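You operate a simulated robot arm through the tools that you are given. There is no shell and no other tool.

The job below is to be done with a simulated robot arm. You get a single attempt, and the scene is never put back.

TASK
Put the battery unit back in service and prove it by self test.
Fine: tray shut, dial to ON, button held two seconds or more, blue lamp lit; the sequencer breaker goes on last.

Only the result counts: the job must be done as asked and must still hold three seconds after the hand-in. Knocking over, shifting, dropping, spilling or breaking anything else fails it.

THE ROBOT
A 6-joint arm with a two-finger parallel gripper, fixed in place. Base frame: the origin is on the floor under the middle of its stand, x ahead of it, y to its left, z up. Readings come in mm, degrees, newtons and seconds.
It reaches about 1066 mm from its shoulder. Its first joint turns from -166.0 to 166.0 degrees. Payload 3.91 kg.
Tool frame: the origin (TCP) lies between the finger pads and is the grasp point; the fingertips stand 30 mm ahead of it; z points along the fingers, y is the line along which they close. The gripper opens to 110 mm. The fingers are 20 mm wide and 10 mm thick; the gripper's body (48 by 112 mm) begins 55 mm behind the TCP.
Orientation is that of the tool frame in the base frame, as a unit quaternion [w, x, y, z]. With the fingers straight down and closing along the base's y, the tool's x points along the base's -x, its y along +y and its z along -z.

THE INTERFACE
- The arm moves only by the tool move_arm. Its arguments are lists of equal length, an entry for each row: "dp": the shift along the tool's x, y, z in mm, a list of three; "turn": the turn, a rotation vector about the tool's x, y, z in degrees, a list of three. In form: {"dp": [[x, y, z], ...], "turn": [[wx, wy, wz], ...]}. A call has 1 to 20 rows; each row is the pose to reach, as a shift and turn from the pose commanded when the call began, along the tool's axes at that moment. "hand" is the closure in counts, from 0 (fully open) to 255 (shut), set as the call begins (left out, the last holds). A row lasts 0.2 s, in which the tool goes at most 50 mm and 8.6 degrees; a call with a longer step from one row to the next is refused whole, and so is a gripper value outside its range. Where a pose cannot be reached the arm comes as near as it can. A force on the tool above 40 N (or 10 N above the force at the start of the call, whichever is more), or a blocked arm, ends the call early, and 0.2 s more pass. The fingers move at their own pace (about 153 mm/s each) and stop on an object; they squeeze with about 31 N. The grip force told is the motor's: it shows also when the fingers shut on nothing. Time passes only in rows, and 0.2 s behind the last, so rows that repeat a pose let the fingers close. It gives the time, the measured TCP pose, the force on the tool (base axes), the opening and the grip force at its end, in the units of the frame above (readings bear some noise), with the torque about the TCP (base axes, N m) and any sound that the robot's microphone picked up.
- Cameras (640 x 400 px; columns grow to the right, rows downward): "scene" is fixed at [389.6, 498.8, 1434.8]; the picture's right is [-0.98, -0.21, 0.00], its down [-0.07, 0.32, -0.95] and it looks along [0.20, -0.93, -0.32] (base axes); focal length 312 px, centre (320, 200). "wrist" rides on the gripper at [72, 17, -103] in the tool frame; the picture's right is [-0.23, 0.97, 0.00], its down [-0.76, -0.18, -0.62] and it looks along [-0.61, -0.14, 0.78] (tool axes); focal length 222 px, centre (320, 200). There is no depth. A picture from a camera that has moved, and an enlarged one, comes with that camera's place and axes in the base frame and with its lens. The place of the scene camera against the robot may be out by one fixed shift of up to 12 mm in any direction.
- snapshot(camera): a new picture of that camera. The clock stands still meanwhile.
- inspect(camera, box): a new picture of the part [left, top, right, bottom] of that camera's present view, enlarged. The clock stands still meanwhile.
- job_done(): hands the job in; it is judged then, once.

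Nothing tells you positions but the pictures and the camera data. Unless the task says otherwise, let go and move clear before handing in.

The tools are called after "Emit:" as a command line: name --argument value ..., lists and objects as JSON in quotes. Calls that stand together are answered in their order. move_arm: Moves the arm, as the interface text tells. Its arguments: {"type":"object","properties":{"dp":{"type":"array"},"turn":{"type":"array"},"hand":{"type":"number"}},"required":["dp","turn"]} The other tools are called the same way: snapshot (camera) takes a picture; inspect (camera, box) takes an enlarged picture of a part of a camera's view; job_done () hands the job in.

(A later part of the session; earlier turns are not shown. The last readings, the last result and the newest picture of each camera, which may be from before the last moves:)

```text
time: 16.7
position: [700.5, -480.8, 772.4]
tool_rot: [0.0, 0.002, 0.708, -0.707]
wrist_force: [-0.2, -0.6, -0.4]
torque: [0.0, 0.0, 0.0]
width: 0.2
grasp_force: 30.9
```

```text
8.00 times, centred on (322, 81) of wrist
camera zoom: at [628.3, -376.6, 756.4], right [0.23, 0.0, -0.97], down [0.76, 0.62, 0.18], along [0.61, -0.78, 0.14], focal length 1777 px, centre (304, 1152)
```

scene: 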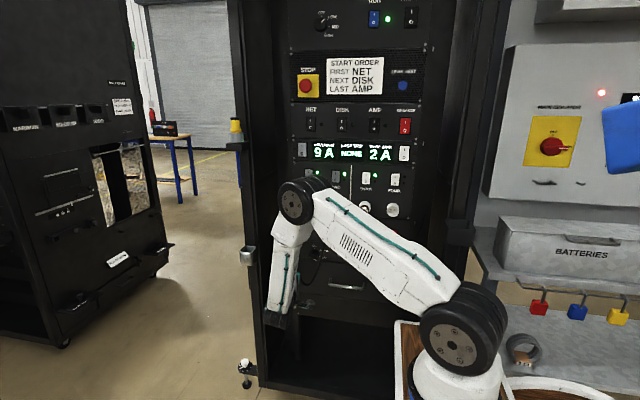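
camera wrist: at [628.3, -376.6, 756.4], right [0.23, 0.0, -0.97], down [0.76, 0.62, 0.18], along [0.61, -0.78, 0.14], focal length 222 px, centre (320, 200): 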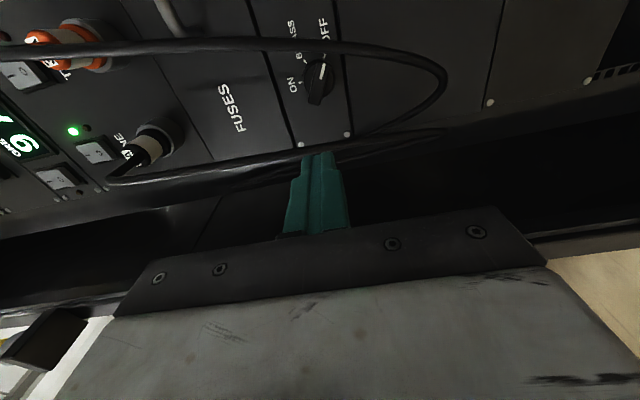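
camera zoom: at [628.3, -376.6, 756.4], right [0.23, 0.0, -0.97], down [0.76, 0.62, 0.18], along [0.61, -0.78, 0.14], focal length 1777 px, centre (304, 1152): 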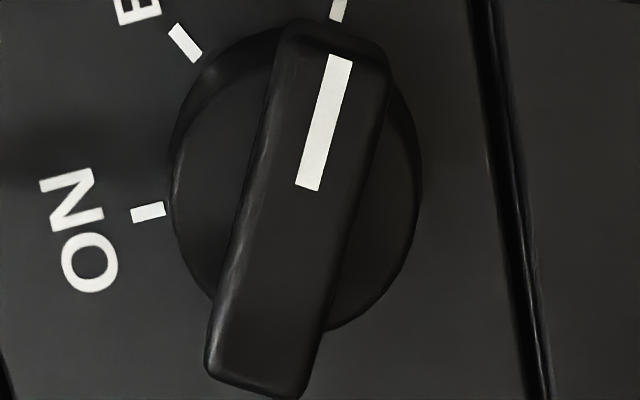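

From both views, the knob disc stands about 24 mm off the panel and the 14 mm wide bar rises to about 43 mm, lying along the 4 o'clock–10 o'clock line through (681, 771). I'll turn the gripper 30° so the fingers close across the bar, open them to about 44 mm and move in front of it.

Emit:
move_arm --dp '[[5, 0, 12], [10, 1, 24], [14, 1, 36], [19, 1, 48], [19, 1, 60]]' --turn '[[0, 0, 7.5], [0, 0, 15], [0, 0, 22.5], [0, 0, 30], [0, 0, 30]]' --hand 153

Emit:
snapshot --camera "wrist"

Emit:
inspect --camera "wrist" --box '[250, 60, 410, 200]'

Emit:
inspect --camera "scene" --box '[270, 200, 400, 300]'

```text
time: 17.9
position: [681.1, -539.0, 771.2]
tool_rot: [0.183, 0.184, 0.683, -0.683]
wrist_force: [0.2, -0.2, 0.0]
torque: [-0.03, 0.0, 0.0]
width: 43.9
grasp_force: 0.1
```

```text
taken
camera wrist: at [628.0, -436.0, 720.2], right [0.69, 0.0, -0.73], down [0.57, 0.62, 0.54], along [0.45, -0.78, 0.43], focal length 222 px, centre (320, 200)
```

wrist: 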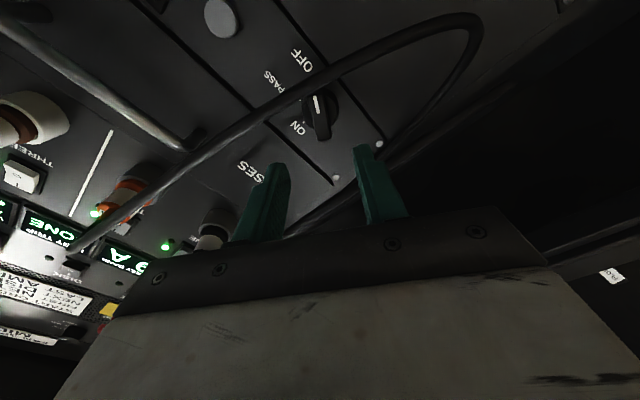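

```text
2.86 times, centred on (330, 130) of wrist
camera zoom: at [628.0, -436.0, 720.2], right [0.69, 0.0, -0.73], down [0.57, 0.62, 0.54], along [0.45, -0.78, 0.43], focal length 635 px, centre (291, 400)
```

zoom: 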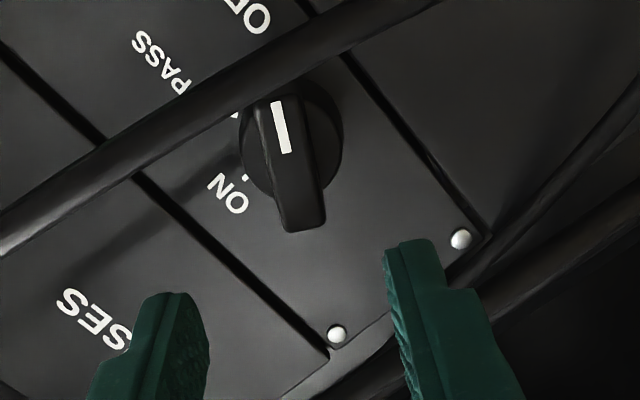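

```text
4.00 times, centred on (335, 250) of scene
camera zoom: at [389.6, 498.8, 1434.8], right [-0.98, -0.21, 0.0], down [-0.07, 0.32, -0.95], along [0.2, -0.93, -0.32], focal length 1248 px, centre (260, 0)
```

zoom: 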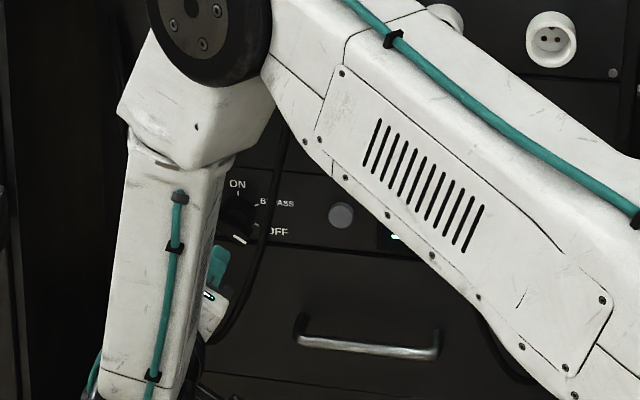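

The bar lies right between the open fingers and along the right line. I'll move straight in, slowing near the knob, and stop with the fingertips just short of its disc.

Emit:
move_arm --dp '[[0, 0, 20], [0, 0, 40], [0, 0, 58], [0, 0, 72], [0, 0, 82], [0, 0, 89], [0, 0, 95], [0, 0, 99], [0, 0, 101]]' --turn '[[0, 0, 0], [0, 0, 0], [0, 0, 0], [0, 0, 0], [0, 0, 0], [0, 0, 0], [0, 0, 0], [0, 0, 0], [0, 0, 0]]'

Emit:
inspect --camera "wrist" --box '[240, 90, 400, 230]'

Emit:
inspect --camera "scene" --box '[295, 235, 345, 275]'

```text
time: 19.9
position: [683.1, -640.0, 771.8]
tool_rot: [0.184, 0.184, 0.684, -0.682]
wrist_force: [0.5, 0.4, -0.1]
torque: [0.0, -0.02, -0.01]
width: 44.1
grasp_force: 0.0
```

```text
2.86 times, centred on (320, 160) of wrist
camera zoom: at [628.8, -536.4, 720.1], right [0.68, 0.0, -0.73], down [0.57, 0.62, 0.54], along [0.45, -0.78, 0.42], focal length 635 px, centre (320, 314)
```

zoom: 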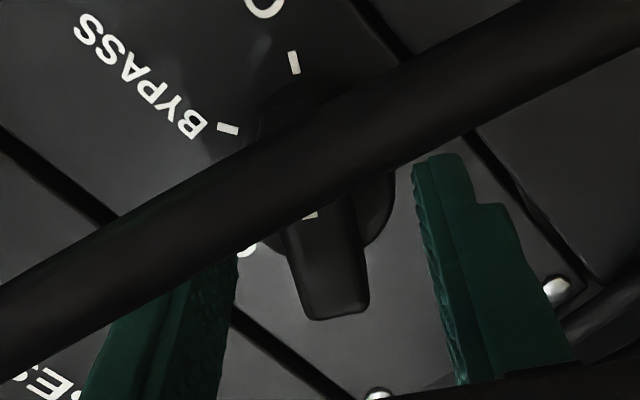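

```text
10.00 times, centred on (320, 255) of scene
camera zoom: at [389.6, 498.8, 1434.8], right [-0.98, -0.21, 0.0], down [-0.07, 0.32, -0.95], along [0.2, -0.93, -0.32], focal length 3120 px, centre (320, -350)
```

zoom: 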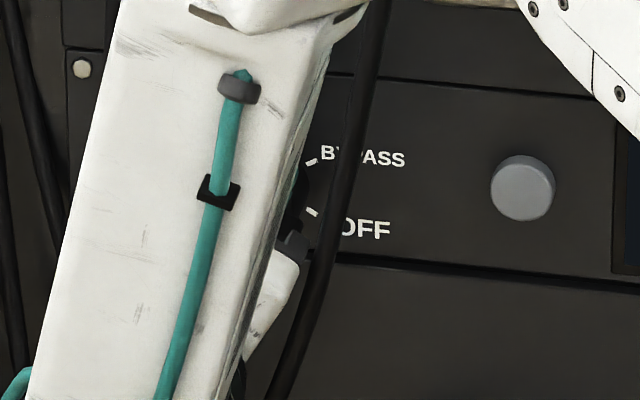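

The bar sits between the fingers with no contact yet. I'll close on it and read the forces.

Emit:
move_arm --dp '[[0, 0, 0], [0, 0, 0], [0, 0, 0]]' --turn '[[0, 0, 0], [0, 0, 0], [0, 0, 0]]' --hand 255

Emit:
inspect --camera "wrist" --box '[240, 90, 400, 230]'

```text
time: 20.7
position: [681.6, -640.9, 772.0]
tool_rot: [0.183, 0.183, 0.683, -0.682]
wrist_force: [-0.2, 0.5, 0.6]
torque: [-0.27, 0.05, -0.25]
width: 16.1
grasp_force: 45.4
```

```text
2.86 times, centred on (320, 160) of wrist
camera zoom: at [628.8, -536.4, 720.1], right [0.68, 0.0, -0.73], down [0.57, 0.62, 0.54], along [0.45, -0.78, 0.43], focal length 635 px, centre (320, 314)
```

zoom: 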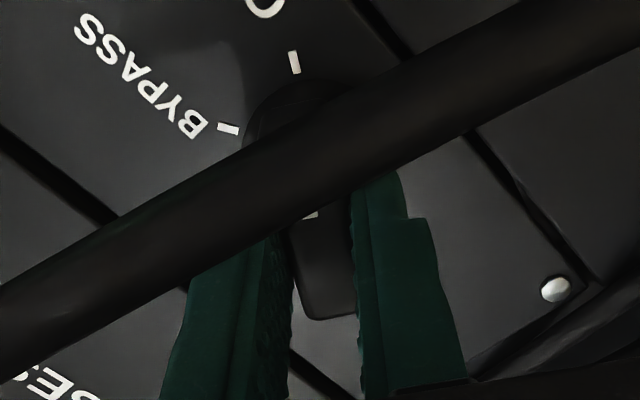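

The bar is gripped (16 mm) with hardly any side force. I'll turn counter-clockwise about the tool axis, 40° first, and check it follows.

Emit:
move_arm --dp '[[0, 0, 0], [0, 0, 0], [0, 0, 0], [0, 0, 0], [0, 0, 0]]' --turn '[[0, 0, -8], [0, 0, -16], [0, 0, -24], [0, 0, -32], [0, 0, -40]]'

Emit:
inspect --camera "wrist" --box '[240, 70, 400, 230]'

```text
time: 21.9
position: [682.6, -640.3, 770.6]
tool_rot: [-0.062, -0.062, 0.706, -0.703]
wrist_force: [16.5, -10.6, -13.5]
torque: [-0.21, -0.03, 0.06]
width: 15.8
grasp_force: 44.3
```

```text
2.50 times, centred on (320, 150) of wrist
camera zoom: at [608.8, -536.5, 765.7], right [0.05, 0.0, -1.0], down [0.78, 0.62, 0.04], along [0.62, -0.78, 0.03], focal length 555 px, centre (320, 325)
```

zoom: 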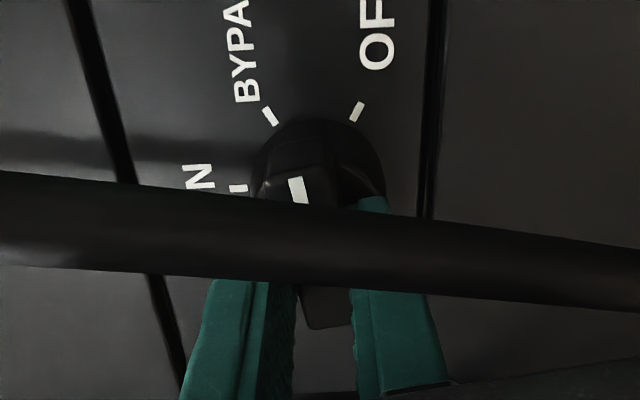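

The knob follows, now near 2–3 o'clock, with some side force from a slight centre offset. I'll ease the tool about 1.5 mm along that force and keep turning.

Emit:
move_arm --dp '[[-1.5, 0.8, 0], [-1.5, 0.8, 0], [-1.5, 0.8, 0], [-1.5, 0.8, 0], [-1.5, 0.8, 0]]' --turn '[[0, 0, -8], [0, 0, -16], [0, 0, -24], [0, 0, -32], [0, 0, -40]]'

Emit:
inspect --camera "wrist" --box '[240, 70, 400, 230]'

```text
time: 23.1
position: [682.2, -640.5, 768.9]
tool_rot: [-0.299, -0.3, 0.642, -0.639]
wrist_force: [-3.6, 9.5, -19.2]
torque: [-0.92, -0.04, -0.41]
width: 16.0
grasp_force: 44.7
```

```text
2.50 times, centred on (320, 150) of wrist
camera zoom: at [623.2, -536.5, 813.0], right [-0.6, 0.0, -0.8], down [0.63, 0.62, -0.47], along [0.5, -0.78, -0.38], focal length 555 px, centre (320, 325)
```

zoom: 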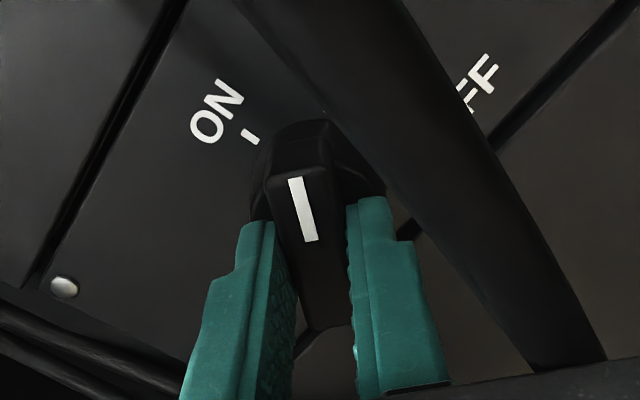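

Emit:
move_arm --dp '[[-0.9, 0.8, 0], [-0.9, 0.8, 0], [-0.9, 0.8, 0], [-0.9, 0.8, 0], [-0.9, 0.8, 0], [-0.9, 0.8, 0]]' --turn '[[0, 0, -8], [0, 0, -16], [0, 0, -24], [0, 0, -32], [0, 0, -40], [0, 0, -40]]'

Emit:
inspect --camera "wrist" --box '[240, 70, 400, 230]'

Emit:
snapshot --camera "scene"

```text
time: 24.2
position: [680.1, -639.5, 768.3]
tool_rot: [-0.472, -0.471, 0.529, -0.525]
wrist_force: [-5.4, 2.7, 3.9]
torque: [0.4, 0.0, 0.76]
width: 16.1
grasp_force: 45.2
stopped in row 5: the force on the tool passed its limit at 41 N (the readings are from after the stop); the commanded pose is now the measured one
```

```text
2.50 times, centred on (320, 150) of wrist
camera zoom: at [656.8, -536.6, 837.7], right [-0.94, 0.01, -0.33], down [0.26, 0.62, -0.74], along [0.2, -0.78, -0.59], focal length 555 px, centre (320, 325)
```

zoom: 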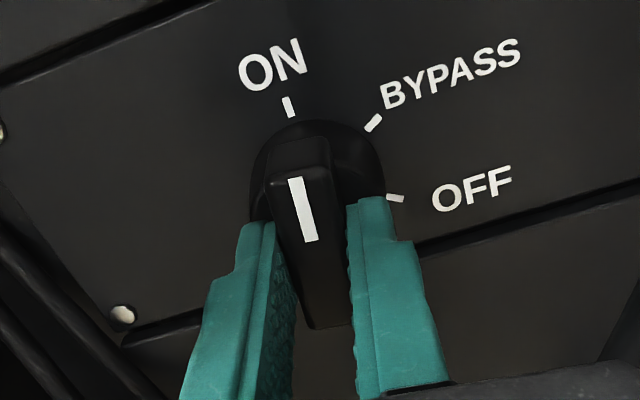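

```text
taken
```

scene: 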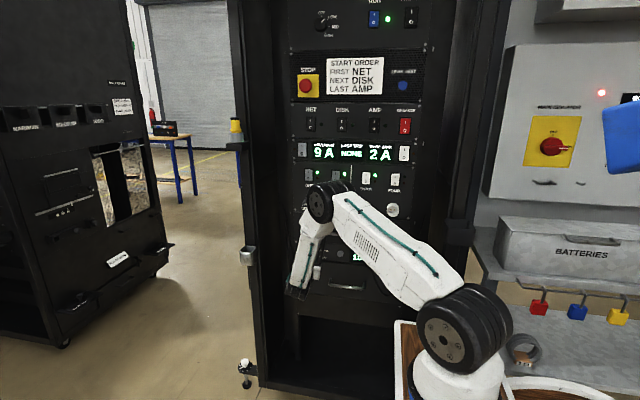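

It's within a few degrees of ON. The call stopped on a brief force peak and the force has since relaxed, so I'll finish the last few degrees slowly.

Emit:
move_arm --dp '[[0, 0, 0], [0, 0, 0], [0, 0, 0], [0, 0, 0]]' --turn '[[0, 0, -2], [0, 0, -4], [0, 0, -6], [0, 0, -6.5]]'

Emit:
inspect --camera "wrist" --box '[240, 70, 400, 230]'

```text
time: 25.2
position: [680.2, -640.2, 766.9]
tool_rot: [0.501, 0.502, -0.5, 0.497]
wrist_force: [-18.2, 9.1, 5.4]
torque: [-1.08, -0.25, 0.23]
width: 15.9
grasp_force: 45.5
```

```text
2.50 times, centred on (320, 150) of wrist
camera zoom: at [664.7, -536.6, 840.0], right [-0.97, 0.01, -0.22], down [0.18, 0.62, -0.76], along [0.14, -0.78, -0.61], focal length 555 px, centre (320, 325)
```

zoom: 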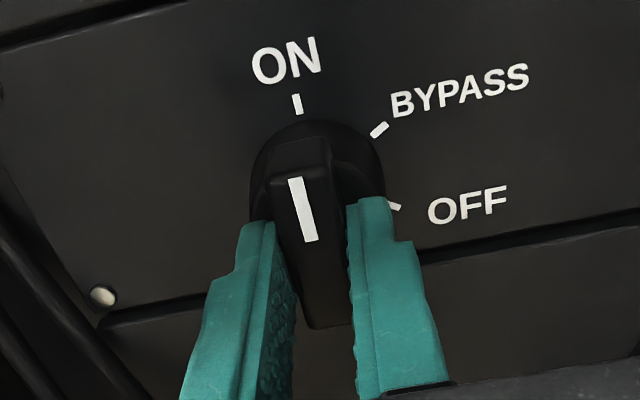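

The pointer now lines up with the ON mark. I'll open the fingers, back straight out and check that the dial stays put.

Emit:
move_arm --dp '[[0, 0, 0], [0, 0, 0], [0, 0, 0]]' --turn '[[0, 0, 0], [0, 0, 0], [0, 0, 0]]' --hand 153

Emit:
move_arm --dp '[[0, 0, -12], [0, 0, -30], [0, 0, -55], [0, 0, -85], [0, 0, -115]]' --turn '[[0, 0, 0], [0, 0, 0], [0, 0, 0], [0, 0, 0], [0, 0, 0]]'

Emit:
snapshot --camera "wrist"

Emit:
inspect --camera "wrist" --box '[240, 40, 400, 160]'

Emit:
inspect --camera "scene" --box '[295, 235, 345, 275]'

```text
time: 26.0
position: [681.9, -639.7, 767.0]
tool_rot: [0.5, 0.501, -0.5, 0.498]
wrist_force: [-0.9, -0.3, 0.0]
torque: [-0.02, -0.02, -0.02]
width: 44.2
grasp_force: 0.1
```

```text
time: 27.2
position: [680.5, -524.6, 768.7]
tool_rot: [0.502, 0.501, -0.501, 0.497]
wrist_force: [0.5, 0.4, -0.2]
torque: [-0.03, -0.03, 0.02]
width: 44.0
grasp_force: 0.0
```

```text
taken
camera wrist: at [665.1, -421.5, 841.2], right [-0.97, 0.01, -0.22], down [0.18, 0.62, -0.76], along [0.14, -0.78, -0.61], focal length 222 px, centre (320, 200)
```

wrist: 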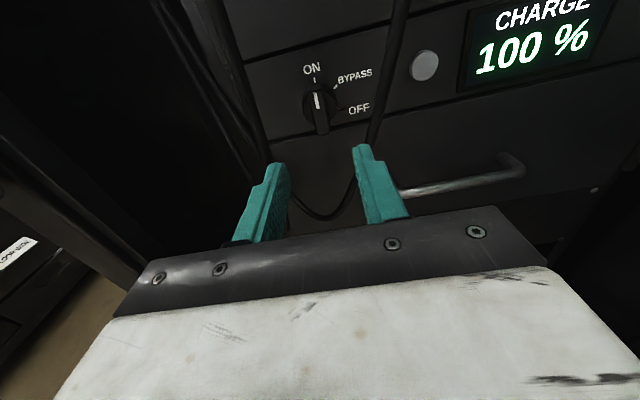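

```text
3.33 times, centred on (320, 100) of wrist
camera zoom: at [665.1, -421.5, 841.2], right [-0.97, 0.01, -0.22], down [0.18, 0.62, -0.76], along [0.14, -0.78, -0.61], focal length 740 px, centre (320, 533)
```

zoom: 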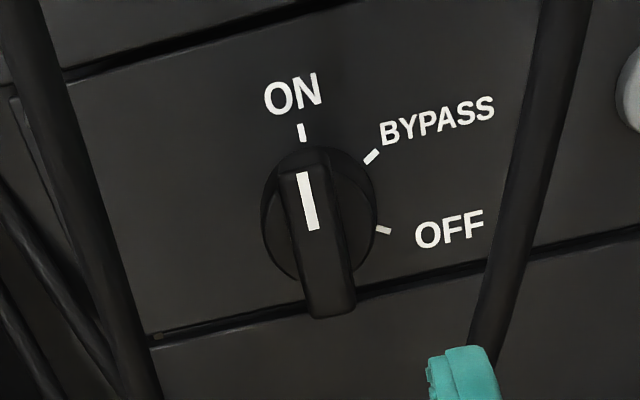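

```text
10.00 times, centred on (320, 255) of scene
camera zoom: at [389.6, 498.8, 1434.8], right [-0.98, -0.21, 0.0], down [-0.07, 0.32, -0.95], along [0.2, -0.93, -0.32], focal length 3120 px, centre (320, -350)
```

zoom: 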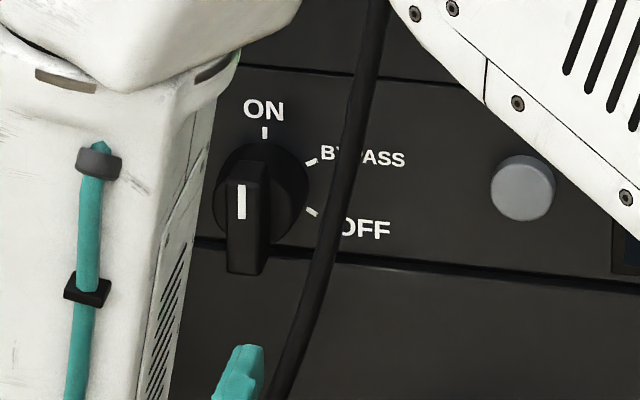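

The dial holds at ON. The grey button is at about (565.6, 781.5) with a 28 mm cap, so I'll close the fingers and line up in front of it.

Emit:
move_arm --dp '[[4, 30, 0], [8, 60, 10], [12, 90, 20], [12.6, 115, 40], [12.6, 115, 60], [12.6, 115, 75]]' --turn '[[0, 0, 0], [0, 0, 0], [0, 0, 0], [0, 0, 0], [0, 0, 0], [0, 0, 0]]' --hand 255

Emit:
snapshot --camera "wrist"

Emit:
inspect --camera "wrist" --box '[260, 70, 380, 200]'

Emit:
inspect --camera "scene" --box '[300, 230, 428, 310]'

```text
time: 28.6
position: [566.9, -598.2, 780.7]
tool_rot: [0.5, 0.502, -0.5, 0.498]
wrist_force: [-0.2, -1.0, 0.5]
torque: [0.0, 0.01, 0.0]
width: 0.3
grasp_force: 31.8
```

```text
taken
camera wrist: at [550.7, -495.3, 852.1], right [-0.97, 0.0, -0.22], down [0.18, 0.63, -0.76], along [0.14, -0.78, -0.61], focal length 222 px, centre (320, 200)
```

wrist: 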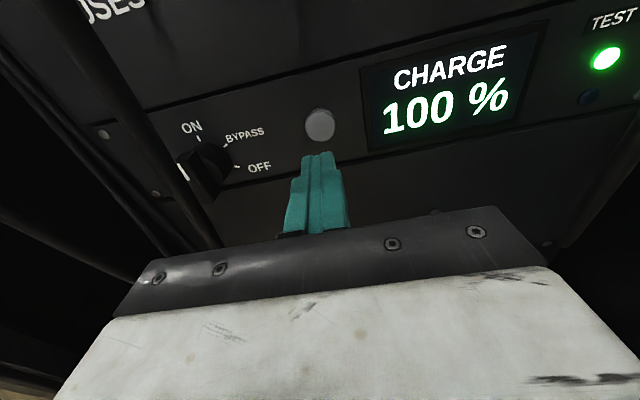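

```text
3.08 times, centred on (320, 135) of wrist
camera zoom: at [550.7, -495.3, 852.1], right [-0.97, 0.0, -0.22], down [0.18, 0.63, -0.76], along [0.14, -0.78, -0.61], focal length 684 px, centre (320, 400)
```

zoom: 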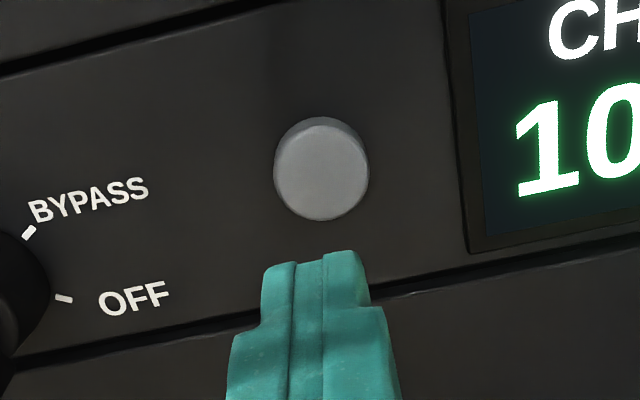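

```text
5.00 times, centred on (364, 270) of scene
camera zoom: at [389.6, 498.8, 1434.8], right [-0.98, -0.21, 0.0], down [-0.07, 0.32, -0.95], along [0.2, -0.93, -0.32], focal length 1560 px, centre (100, -150)
```

zoom: 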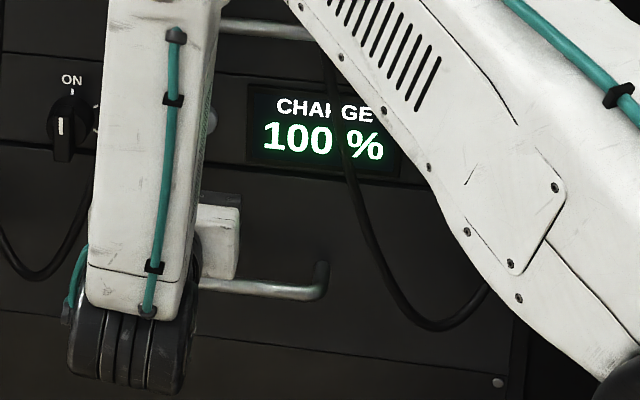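

Turning the dial to ON lit the green TEST lamp, while the blue lamp is still dark. The fingertips are lined up with the button, so I'll approach to just about touching.

Emit:
move_arm --dp '[[1, 0, 18], [1, 0, 36], [1, 0, 48], [1, 0, 54], [1, 0, 57], [1, 0, 59]]' --turn '[[0, 0, 0], [0, 0, 0], [0, 0, 0], [0, 0, 0], [0, 0, 0], [0, 0, 0]]'

Emit:
inspect --camera "wrist" --box '[260, 70, 380, 200]'

```text
time: 30.0
position: [566.5, -657.6, 780.9]
tool_rot: [0.501, 0.501, -0.501, 0.497]
wrist_force: [0.5, 2.2, 0.6]
torque: [0.04, 0.01, 0.02]
width: 0.0
grasp_force: 31.2
```

```text
3.08 times, centred on (320, 135) of wrist
camera zoom: at [549.9, -554.6, 853.0], right [-0.97, 0.0, -0.22], down [0.18, 0.63, -0.76], along [0.14, -0.78, -0.61], focal length 684 px, centre (320, 400)
```

zoom: 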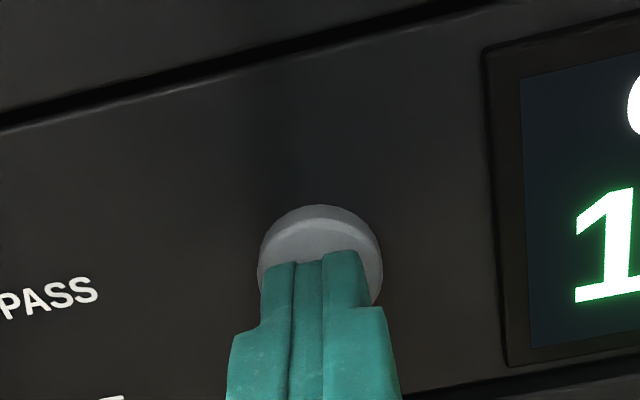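

The fingertips have just touched the button (2 N). I'll press in small steps and watch the force.

Emit:
move_arm --dp '[[0, 0, 1], [0, 0, 2], [0, 0, 3], [0, 0, 4]]' --turn '[[0, 0, 0], [0, 0, 0], [0, 0, 0], [0, 0, 0]]'

```text
time: 31.0
position: [565.1, -660.8, 781.1]
tool_rot: [0.501, 0.501, -0.501, 0.497]
wrist_force: [-2.4, 10.3, -1.0]
torque: [0.0, -0.03, -0.08]
width: 0.0
grasp_force: 31.2
heard: click
```

A click was heard and the spring force is 10 N, so the button is down. I'll hold it a touch deeper for more than three seconds.

Emit:
move_arm --dp '[[0, 0, 1], [0, 0, 1], [0, 0, 1], [0, 0, 1], [0, 0, 1], [0, 0, 1], [0, 0, 1], [0, 0, 1], [0, 0, 1], [0, 0, 1], [0, 0, 1], [0, 0, 1], [0, 0, 1], [0, 0, 1], [0, 0, 1], [0, 0, 1], [0, 0, 1], [0, 0, 1]]' --turn '[[0, 0, 0], [0, 0, 0], [0, 0, 0], [0, 0, 0], [0, 0, 0], [0, 0, 0], [0, 0, 0], [0, 0, 0], [0, 0, 0], [0, 0, 0], [0, 0, 0], [0, 0, 0], [0, 0, 0], [0, 0, 0], [0, 0, 0], [0, 0, 0], [0, 0, 0], [0, 0, 0]]'

Emit:
snapshot --camera "wrist"

Emit:
inspect --camera "wrist" --box '[500, 0, 640, 90]'

```text
time: 34.8
position: [565.8, -664.0, 781.9]
tool_rot: [0.501, 0.501, -0.5, 0.498]
wrist_force: [1.1, 18.3, -3.2]
torque: [0.02, 0.02, 0.04]
width: 0.0
grasp_force: 31.1
```

```text
taken
camera wrist: at [550.6, -559.7, 854.1], right [-0.97, 0.0, -0.22], down [0.18, 0.62, -0.76], along [0.14, -0.78, -0.61], focal length 222 px, centre (320, 200)
```

wrist: 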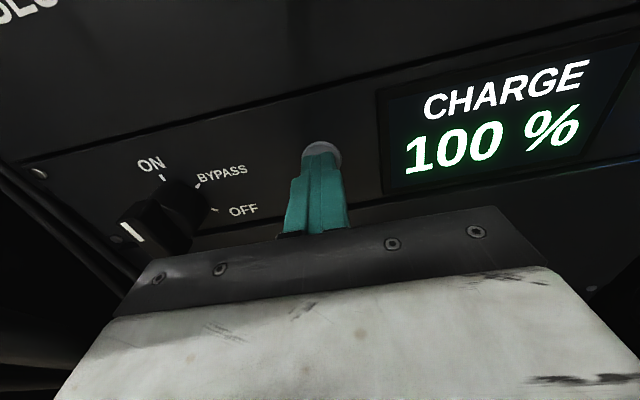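

```text
4.44 times, centred on (570, 45) of wrist
camera zoom: at [550.6, -559.7, 854.1], right [-0.97, 0.0, -0.22], down [0.18, 0.62, -0.76], along [0.14, -0.78, -0.61], focal length 987 px, centre (-791, 889)
```

zoom: 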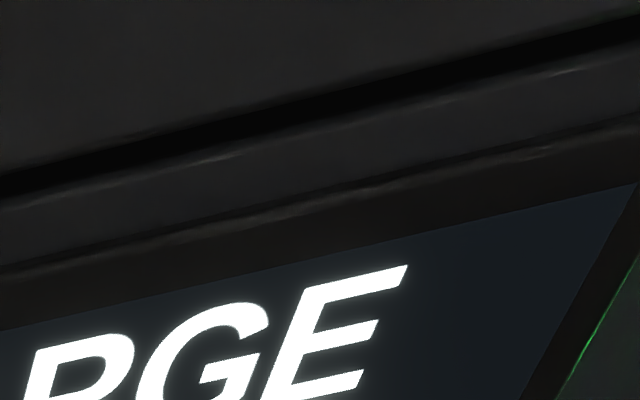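

I'll look beyond the frame's right edge at the TEST lamps while the button is still held.

Emit:
inspect --camera "wrist" --box '[600, 0, 640, 400]'

Emit:
inspect --camera "scene" --box '[364, 225, 428, 285]'

```text
1.00 times, centred on (620, 200) of wrist (not enlarged: the box is as wide or as high as the picture)
camera zoom: at [550.6, -559.7, 854.1], right [-0.97, 0.0, -0.22], down [0.18, 0.62, -0.76], along [0.14, -0.78, -0.61], focal length 222 px, centre (20, 200)
```

zoom: 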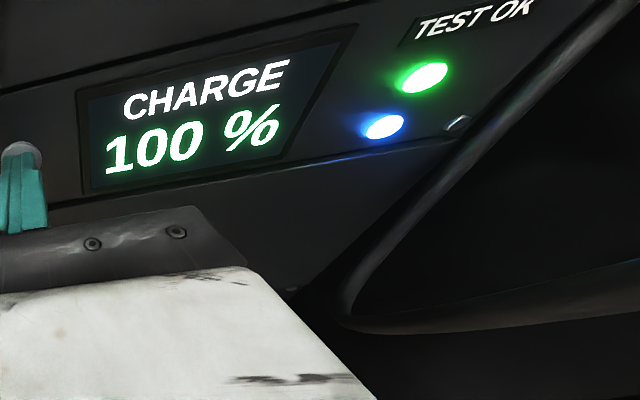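

```text
6.67 times, centred on (396, 255) of scene
camera zoom: at [389.6, 498.8, 1434.8], right [-0.98, -0.21, 0.0], down [-0.07, 0.32, -0.95], along [0.2, -0.93, -0.32], focal length 2080 px, centre (-187, -167)
```

zoom: 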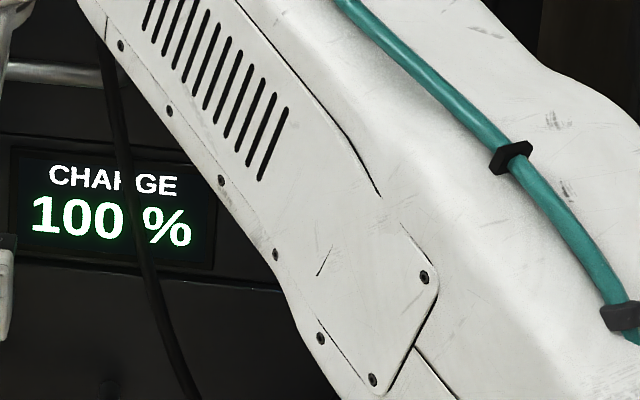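

The blue lamp is lit beside the green one. I'll release the button, back off and confirm both stay lit.

Emit:
move_arm --dp '[[0, 0, -10], [0, 0, -30], [0, 0, -60], [0, 0, -100], [0, 0, -140], [0, 0, -160]]' --turn '[[0, 0, 0], [0, 0, 0], [0, 0, 0], [0, 0, 0], [0, 0, 0], [0, 0, 0]]'

Emit:
inspect --camera "wrist" --box '[600, 0, 640, 400]'

Emit:
snapshot --camera "wrist"

Emit:
snapshot --camera "scene"

```text
time: 36.2
position: [564.0, -503.2, 781.9]
tool_rot: [0.502, 0.5, -0.501, 0.497]
wrist_force: [-0.6, 0.1, 0.6]
torque: [0.0, 0.01, 0.0]
width: 0.0
grasp_force: 31.1
```

```text
1.00 times, centred on (620, 200) of wrist (not enlarged: the box is as wide or as high as the picture)
camera zoom: at [550.0, -399.3, 854.0], right [-0.97, 0.0, -0.22], down [0.18, 0.62, -0.76], along [0.14, -0.78, -0.61], focal length 222 px, centre (20, 200)
```

zoom: 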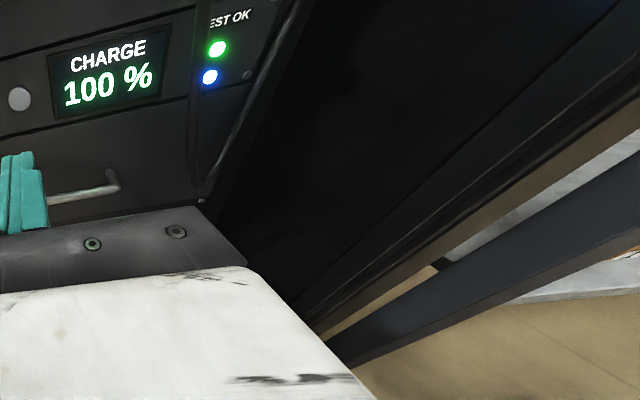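

```text
taken
camera wrist: at [550.0, -399.3, 854.0], right [-0.97, 0.0, -0.22], down [0.18, 0.62, -0.76], along [0.14, -0.78, -0.61], focal length 222 px, centre (320, 200)
```

wrist: 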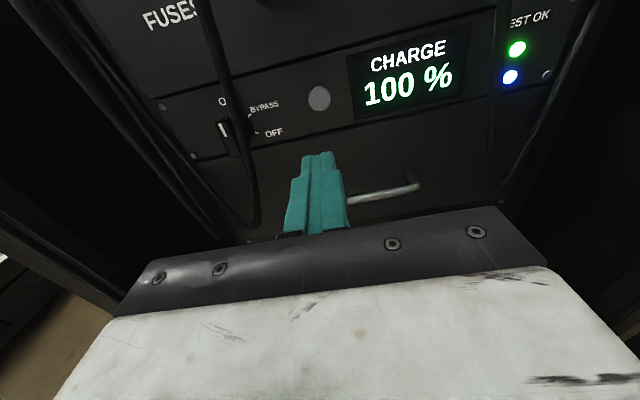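

```text
taken
```

scene: 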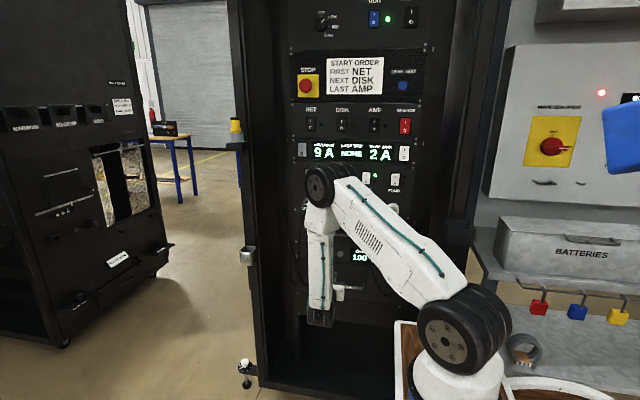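

Both lamps stay lit with the button released and the dial at ON, so only the sequencer breaker remains. I'll rise in front of the rack with good clearance to view it closely.

Emit:
move_arm --dp '[[43, 3, 0], [86, 6, 0], [129, 9, 0], [172, 14, 0], [215, 19, 0], [258, 24, 0], [301, 29, 0], [344, 34, 0], [387, 39, 0], [430, 44, 0], [473, 49, 0], [516, 54, 0], [559, 60, 0]]' --turn '[[0, 0, 0], [0, 0, 0], [0, 0, 0], [0, 0, 0], [0, 0, 0], [0, 0, 0], [0, 0, 0], [0, 0, 0], [0, 0, 0], [0, 0, 0], [0, 0, 0], [0, 0, 0], [0, 0, 0]]'

Emit:
snapshot --camera "wrist"

Emit:
inspect --camera "wrist" --box '[600, 0, 640, 400]'

Emit:
inspect --camera "scene" --box '[600, 0, 640, 400]'

Emit:
snapshot --camera "scene"

```text
time: 39.0
position: [509.9, -506.0, 1344.6]
tool_rot: [0.501, 0.501, -0.5, 0.497]
wrist_force: [0.4, 0.5, -0.4]
torque: [0.0, 0.0, -0.02]
width: 0.4
grasp_force: 31.0
```

```text
taken
camera wrist: at [493.3, -402.6, 1415.8], right [-0.97, 0.0, -0.22], down [0.18, 0.63, -0.76], along [0.14, -0.78, -0.61], focal length 222 px, centre (320, 200)
```

wrist: 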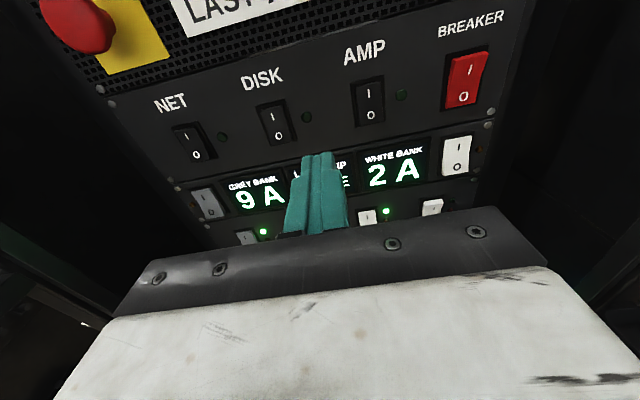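

```text
1.00 times, centred on (620, 200) of wrist (not enlarged: the box is as wide or as high as the picture)
camera zoom: at [493.3, -402.6, 1415.8], right [-0.97, 0.0, -0.22], down [0.18, 0.63, -0.76], along [0.14, -0.78, -0.61], focal length 222 px, centre (20, 200)
```

zoom: 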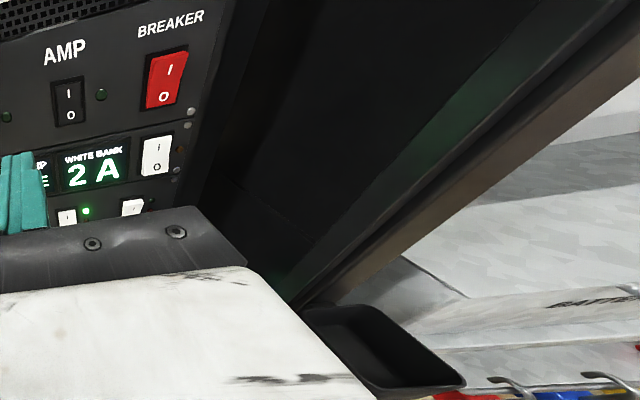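

```text
1.00 times, centred on (620, 200) of scene (not enlarged: the box is as wide or as high as the picture)
camera zoom: at [389.6, 498.8, 1434.8], right [-0.98, -0.21, 0.0], down [-0.07, 0.32, -0.95], along [0.2, -0.93, -0.32], focal length 312 px, centre (20, 200)
```

zoom: 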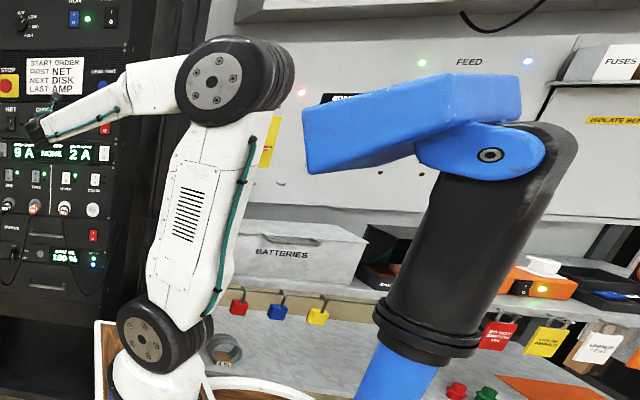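

```text
taken
```

scene: 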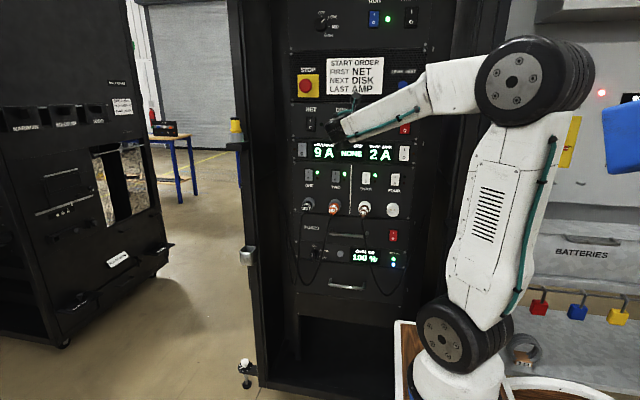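

The elbow is clear of the blue head, and I'll keep the arm reaching forward so it stays clear. Now a close look at the BREAKER rocker.

Emit:
inspect --camera "wrist" --box '[420, 30, 520, 130]'

Emit:
inspect --camera "scene" --box '[364, 235, 428, 285]'

Emit:
inspect --camera "scene" --box '[290, 230, 420, 310]'

```text
4.00 times, centred on (470, 80) of wrist
camera zoom: at [493.3, -402.6, 1415.8], right [-0.97, 0.0, -0.22], down [0.18, 0.63, -0.76], along [0.14, -0.78, -0.61], focal length 888 px, centre (-280, 680)
```

zoom: 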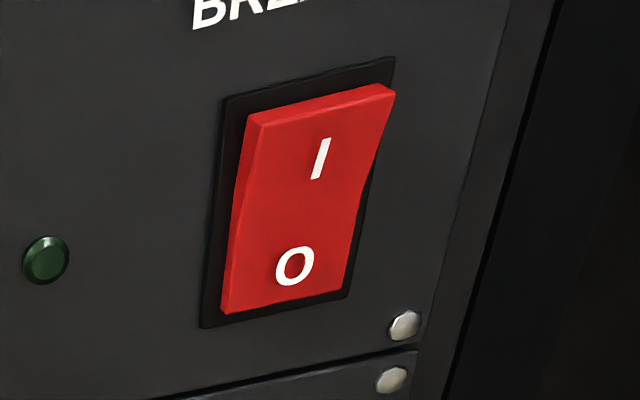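

```text
8.00 times, centred on (396, 260) of scene
camera zoom: at [389.6, 498.8, 1434.8], right [-0.98, -0.21, 0.0], down [-0.07, 0.32, -0.95], along [0.2, -0.93, -0.32], focal length 2496 px, centre (-288, -280)
```

zoom: 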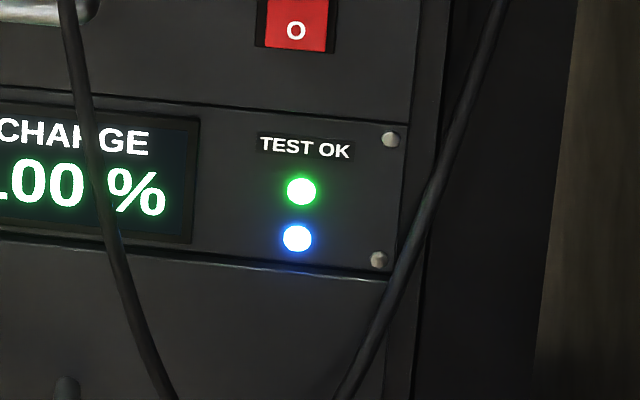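

```text
4.92 times, centred on (355, 270) of scene
camera zoom: at [389.6, 498.8, 1434.8], right [-0.98, -0.21, 0.0], down [-0.07, 0.32, -0.95], along [0.2, -0.93, -0.32], focal length 1536 px, centre (148, -145)
```

zoom: 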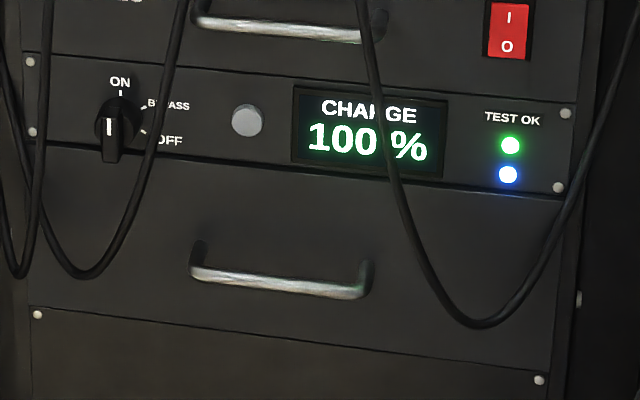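

The lamps remain lit, the dial is on ON and the tray is shut. The breaker's I end stands out at about (337, -686, 1338), so I'll go forward first, then sideways to line up in front of it.

Emit:
move_arm --dp '[[0, 0, 38], [0, 0, 76], [0, 0, 112], [-2, 43, 112], [-4, 86, 112], [-6, 130, 112], [-6.6, 173, 112], [-6.6, 173, 112]]' --turn '[[0, 0, 0], [0, 0, 0], [0, 0, 0], [0, 0, 0], [0, 0, 0], [0, 0, 0], [0, 0, 0], [0, 0, 0]]'

Emit:
snapshot --camera "wrist"

Emit:
inspect --camera "wrist" --box '[260, 60, 400, 200]'

Emit:
inspect --camera "scene" --box '[600, 0, 640, 400]'

```text
time: 40.8
position: [335.1, -615.6, 1336.0]
tool_rot: [0.501, 0.5, -0.501, 0.497]
wrist_force: [-0.1, 0.2, -0.2]
torque: [-0.01, 0.02, -0.01]
width: 0.0
grasp_force: 31.1
```

```text
taken
camera wrist: at [319.0, -513.0, 1408.3], right [-0.97, 0.0, -0.22], down [0.18, 0.63, -0.76], along [0.14, -0.78, -0.61], focal length 222 px, centre (320, 200)
```

wrist: 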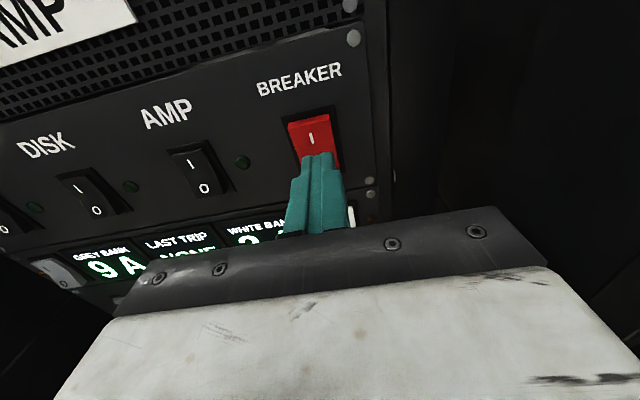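

```text
2.86 times, centred on (330, 130) of wrist
camera zoom: at [319.0, -513.0, 1408.3], right [-0.97, 0.0, -0.22], down [0.18, 0.63, -0.76], along [0.14, -0.78, -0.61], focal length 635 px, centre (291, 400)
```

zoom: 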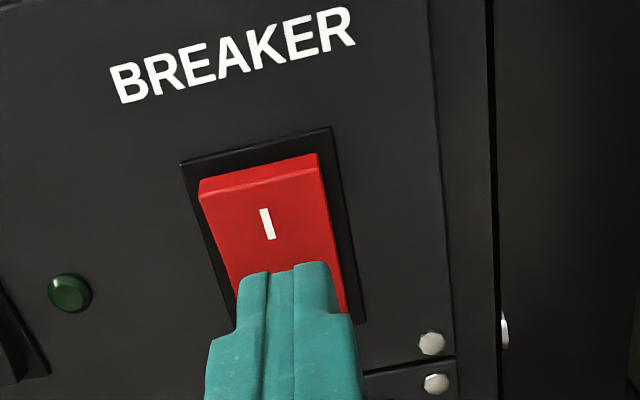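

```text
1.00 times, centred on (620, 200) of scene (not enlarged: the box is as wide or as high as the picture)
camera zoom: at [389.6, 498.8, 1434.8], right [-0.98, -0.21, 0.0], down [-0.07, 0.32, -0.95], along [0.2, -0.93, -0.32], focal length 312 px, centre (20, 200)
```

zoom: 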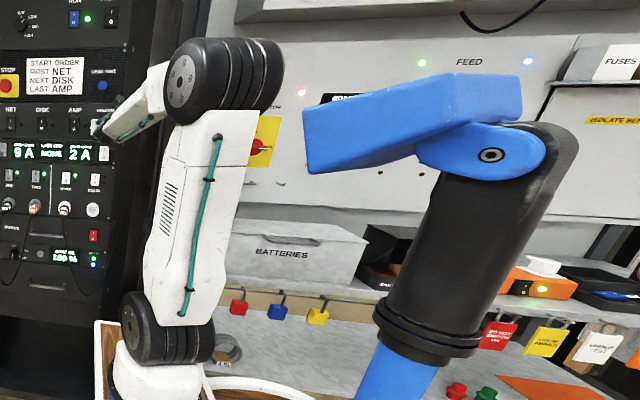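

The blue head is undisturbed and the fingertip is nearly in line with the I end, about 5 mm to one side. I'll correct that and approach to just short of contact.

Emit:
move_arm --dp '[[3, -5, 5], [3, -5, 18], [3, -5, 28], [3, -5, 34], [3, -5, 36]]' --turn '[[0, 0, 0], [0, 0, 0], [0, 0, 0], [0, 0, 0], [0, 0, 0]]'

Emit:
inspect --camera "wrist" --box '[260, 60, 400, 200]'

```text
time: 42.0
position: [339.7, -651.2, 1337.6]
tool_rot: [0.501, 0.502, -0.5, 0.497]
wrist_force: [0.0, 1.2, 0.0]
torque: [-0.02, 0.01, -0.01]
width: 0.2
grasp_force: 31.1
```

```text
2.86 times, centred on (330, 130) of wrist
camera zoom: at [323.8, -548.9, 1409.7], right [-0.97, 0.0, -0.22], down [0.18, 0.63, -0.76], along [0.14, -0.78, -0.61], focal length 635 px, centre (291, 400)
```

zoom: 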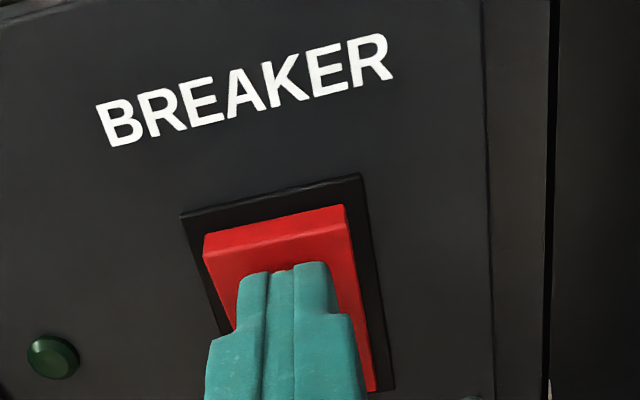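

Emit:
move_arm --dp '[[0, 0, 2], [0, 0, 4], [0, 0, 6], [0, 0, 8], [0, 0, 10]]' --turn '[[0, 0, 0], [0, 0, 0], [0, 0, 0], [0, 0, 0], [0, 0, 0]]'

Emit:
inspect --camera "wrist" --box '[260, 60, 400, 200]'

```text
time: 42.8
position: [339.2, -655.9, 1339.2]
tool_rot: [0.501, 0.5, -0.501, 0.497]
wrist_force: [-2.0, 40.9, -2.9]
torque: [0.54, -0.06, -0.1]
width: 0.0
grasp_force: 31.2
stopped in row 4: the force on the tool passed its limit at 44 N (the readings are from after the stop); the commanded pose is now the measured one
```

```text
2.86 times, centred on (330, 130) of wrist
camera zoom: at [323.9, -552.1, 1410.6], right [-0.97, 0.0, -0.22], down [0.18, 0.63, -0.76], along [0.14, -0.78, -0.61], focal length 635 px, centre (291, 400)
```

zoom: 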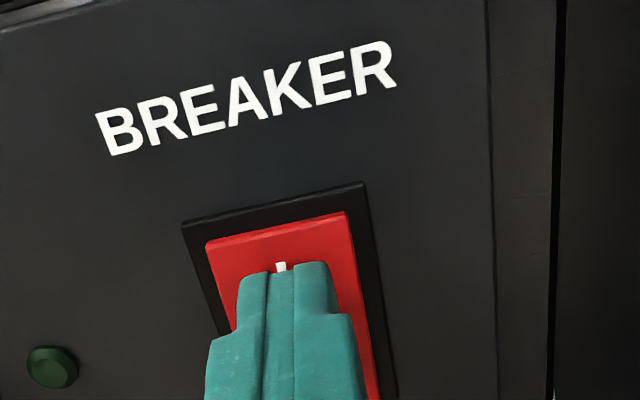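

The I end has moved in and the force reached 41 N, but no click was heard. I'll back off and see which way the rocker rests.

Emit:
move_arm --dp '[[0, 0, -6], [0, 0, -20], [0, 0, -40], [0, 0, -50]]' --turn '[[0, 0, 0], [0, 0, 0], [0, 0, 0], [0, 0, 0]]'

Emit:
inspect --camera "wrist" --box '[250, 40, 410, 180]'

Emit:
inspect --camera "scene" --box '[370, 105, 434, 145]'

```text
time: 43.8
position: [339.9, -608.9, 1337.1]
tool_rot: [-0.501, -0.501, 0.501, -0.497]
wrist_force: [0.7, 0.4, -0.5]
torque: [-0.01, 0.01, -0.04]
width: 0.0
grasp_force: 31.3
```

```text
2.86 times, centred on (330, 110) of wrist
camera zoom: at [324.3, -505.9, 1410.2], right [-0.97, 0.0, -0.22], down [0.18, 0.63, -0.76], along [0.14, -0.78, -0.61], focal length 635 px, centre (291, 457)
```

zoom: 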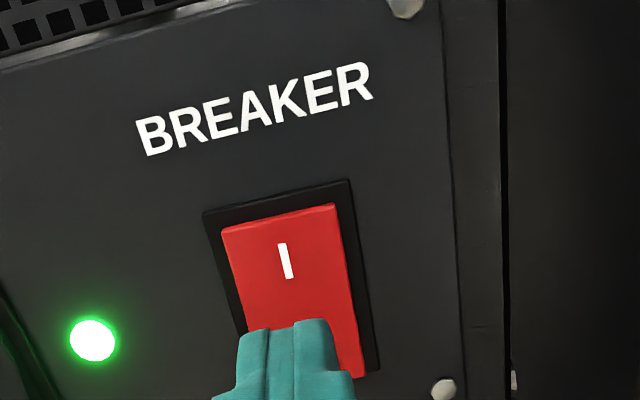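

```text
10.00 times, centred on (402, 125) of scene
camera zoom: at [389.6, 498.8, 1434.8], right [-0.98, -0.21, 0.0], down [-0.07, 0.32, -0.95], along [0.2, -0.93, -0.32], focal length 3120 px, centre (-500, 950)
```

zoom: 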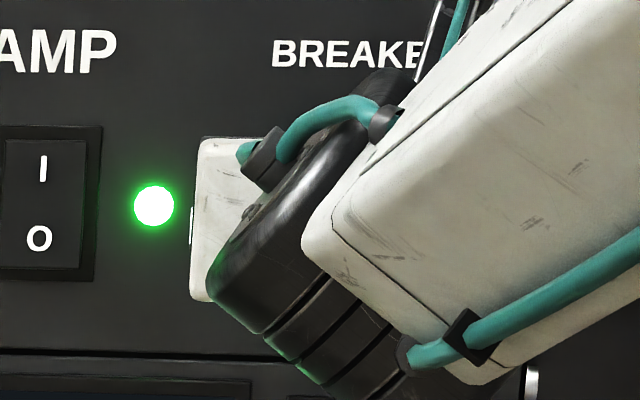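

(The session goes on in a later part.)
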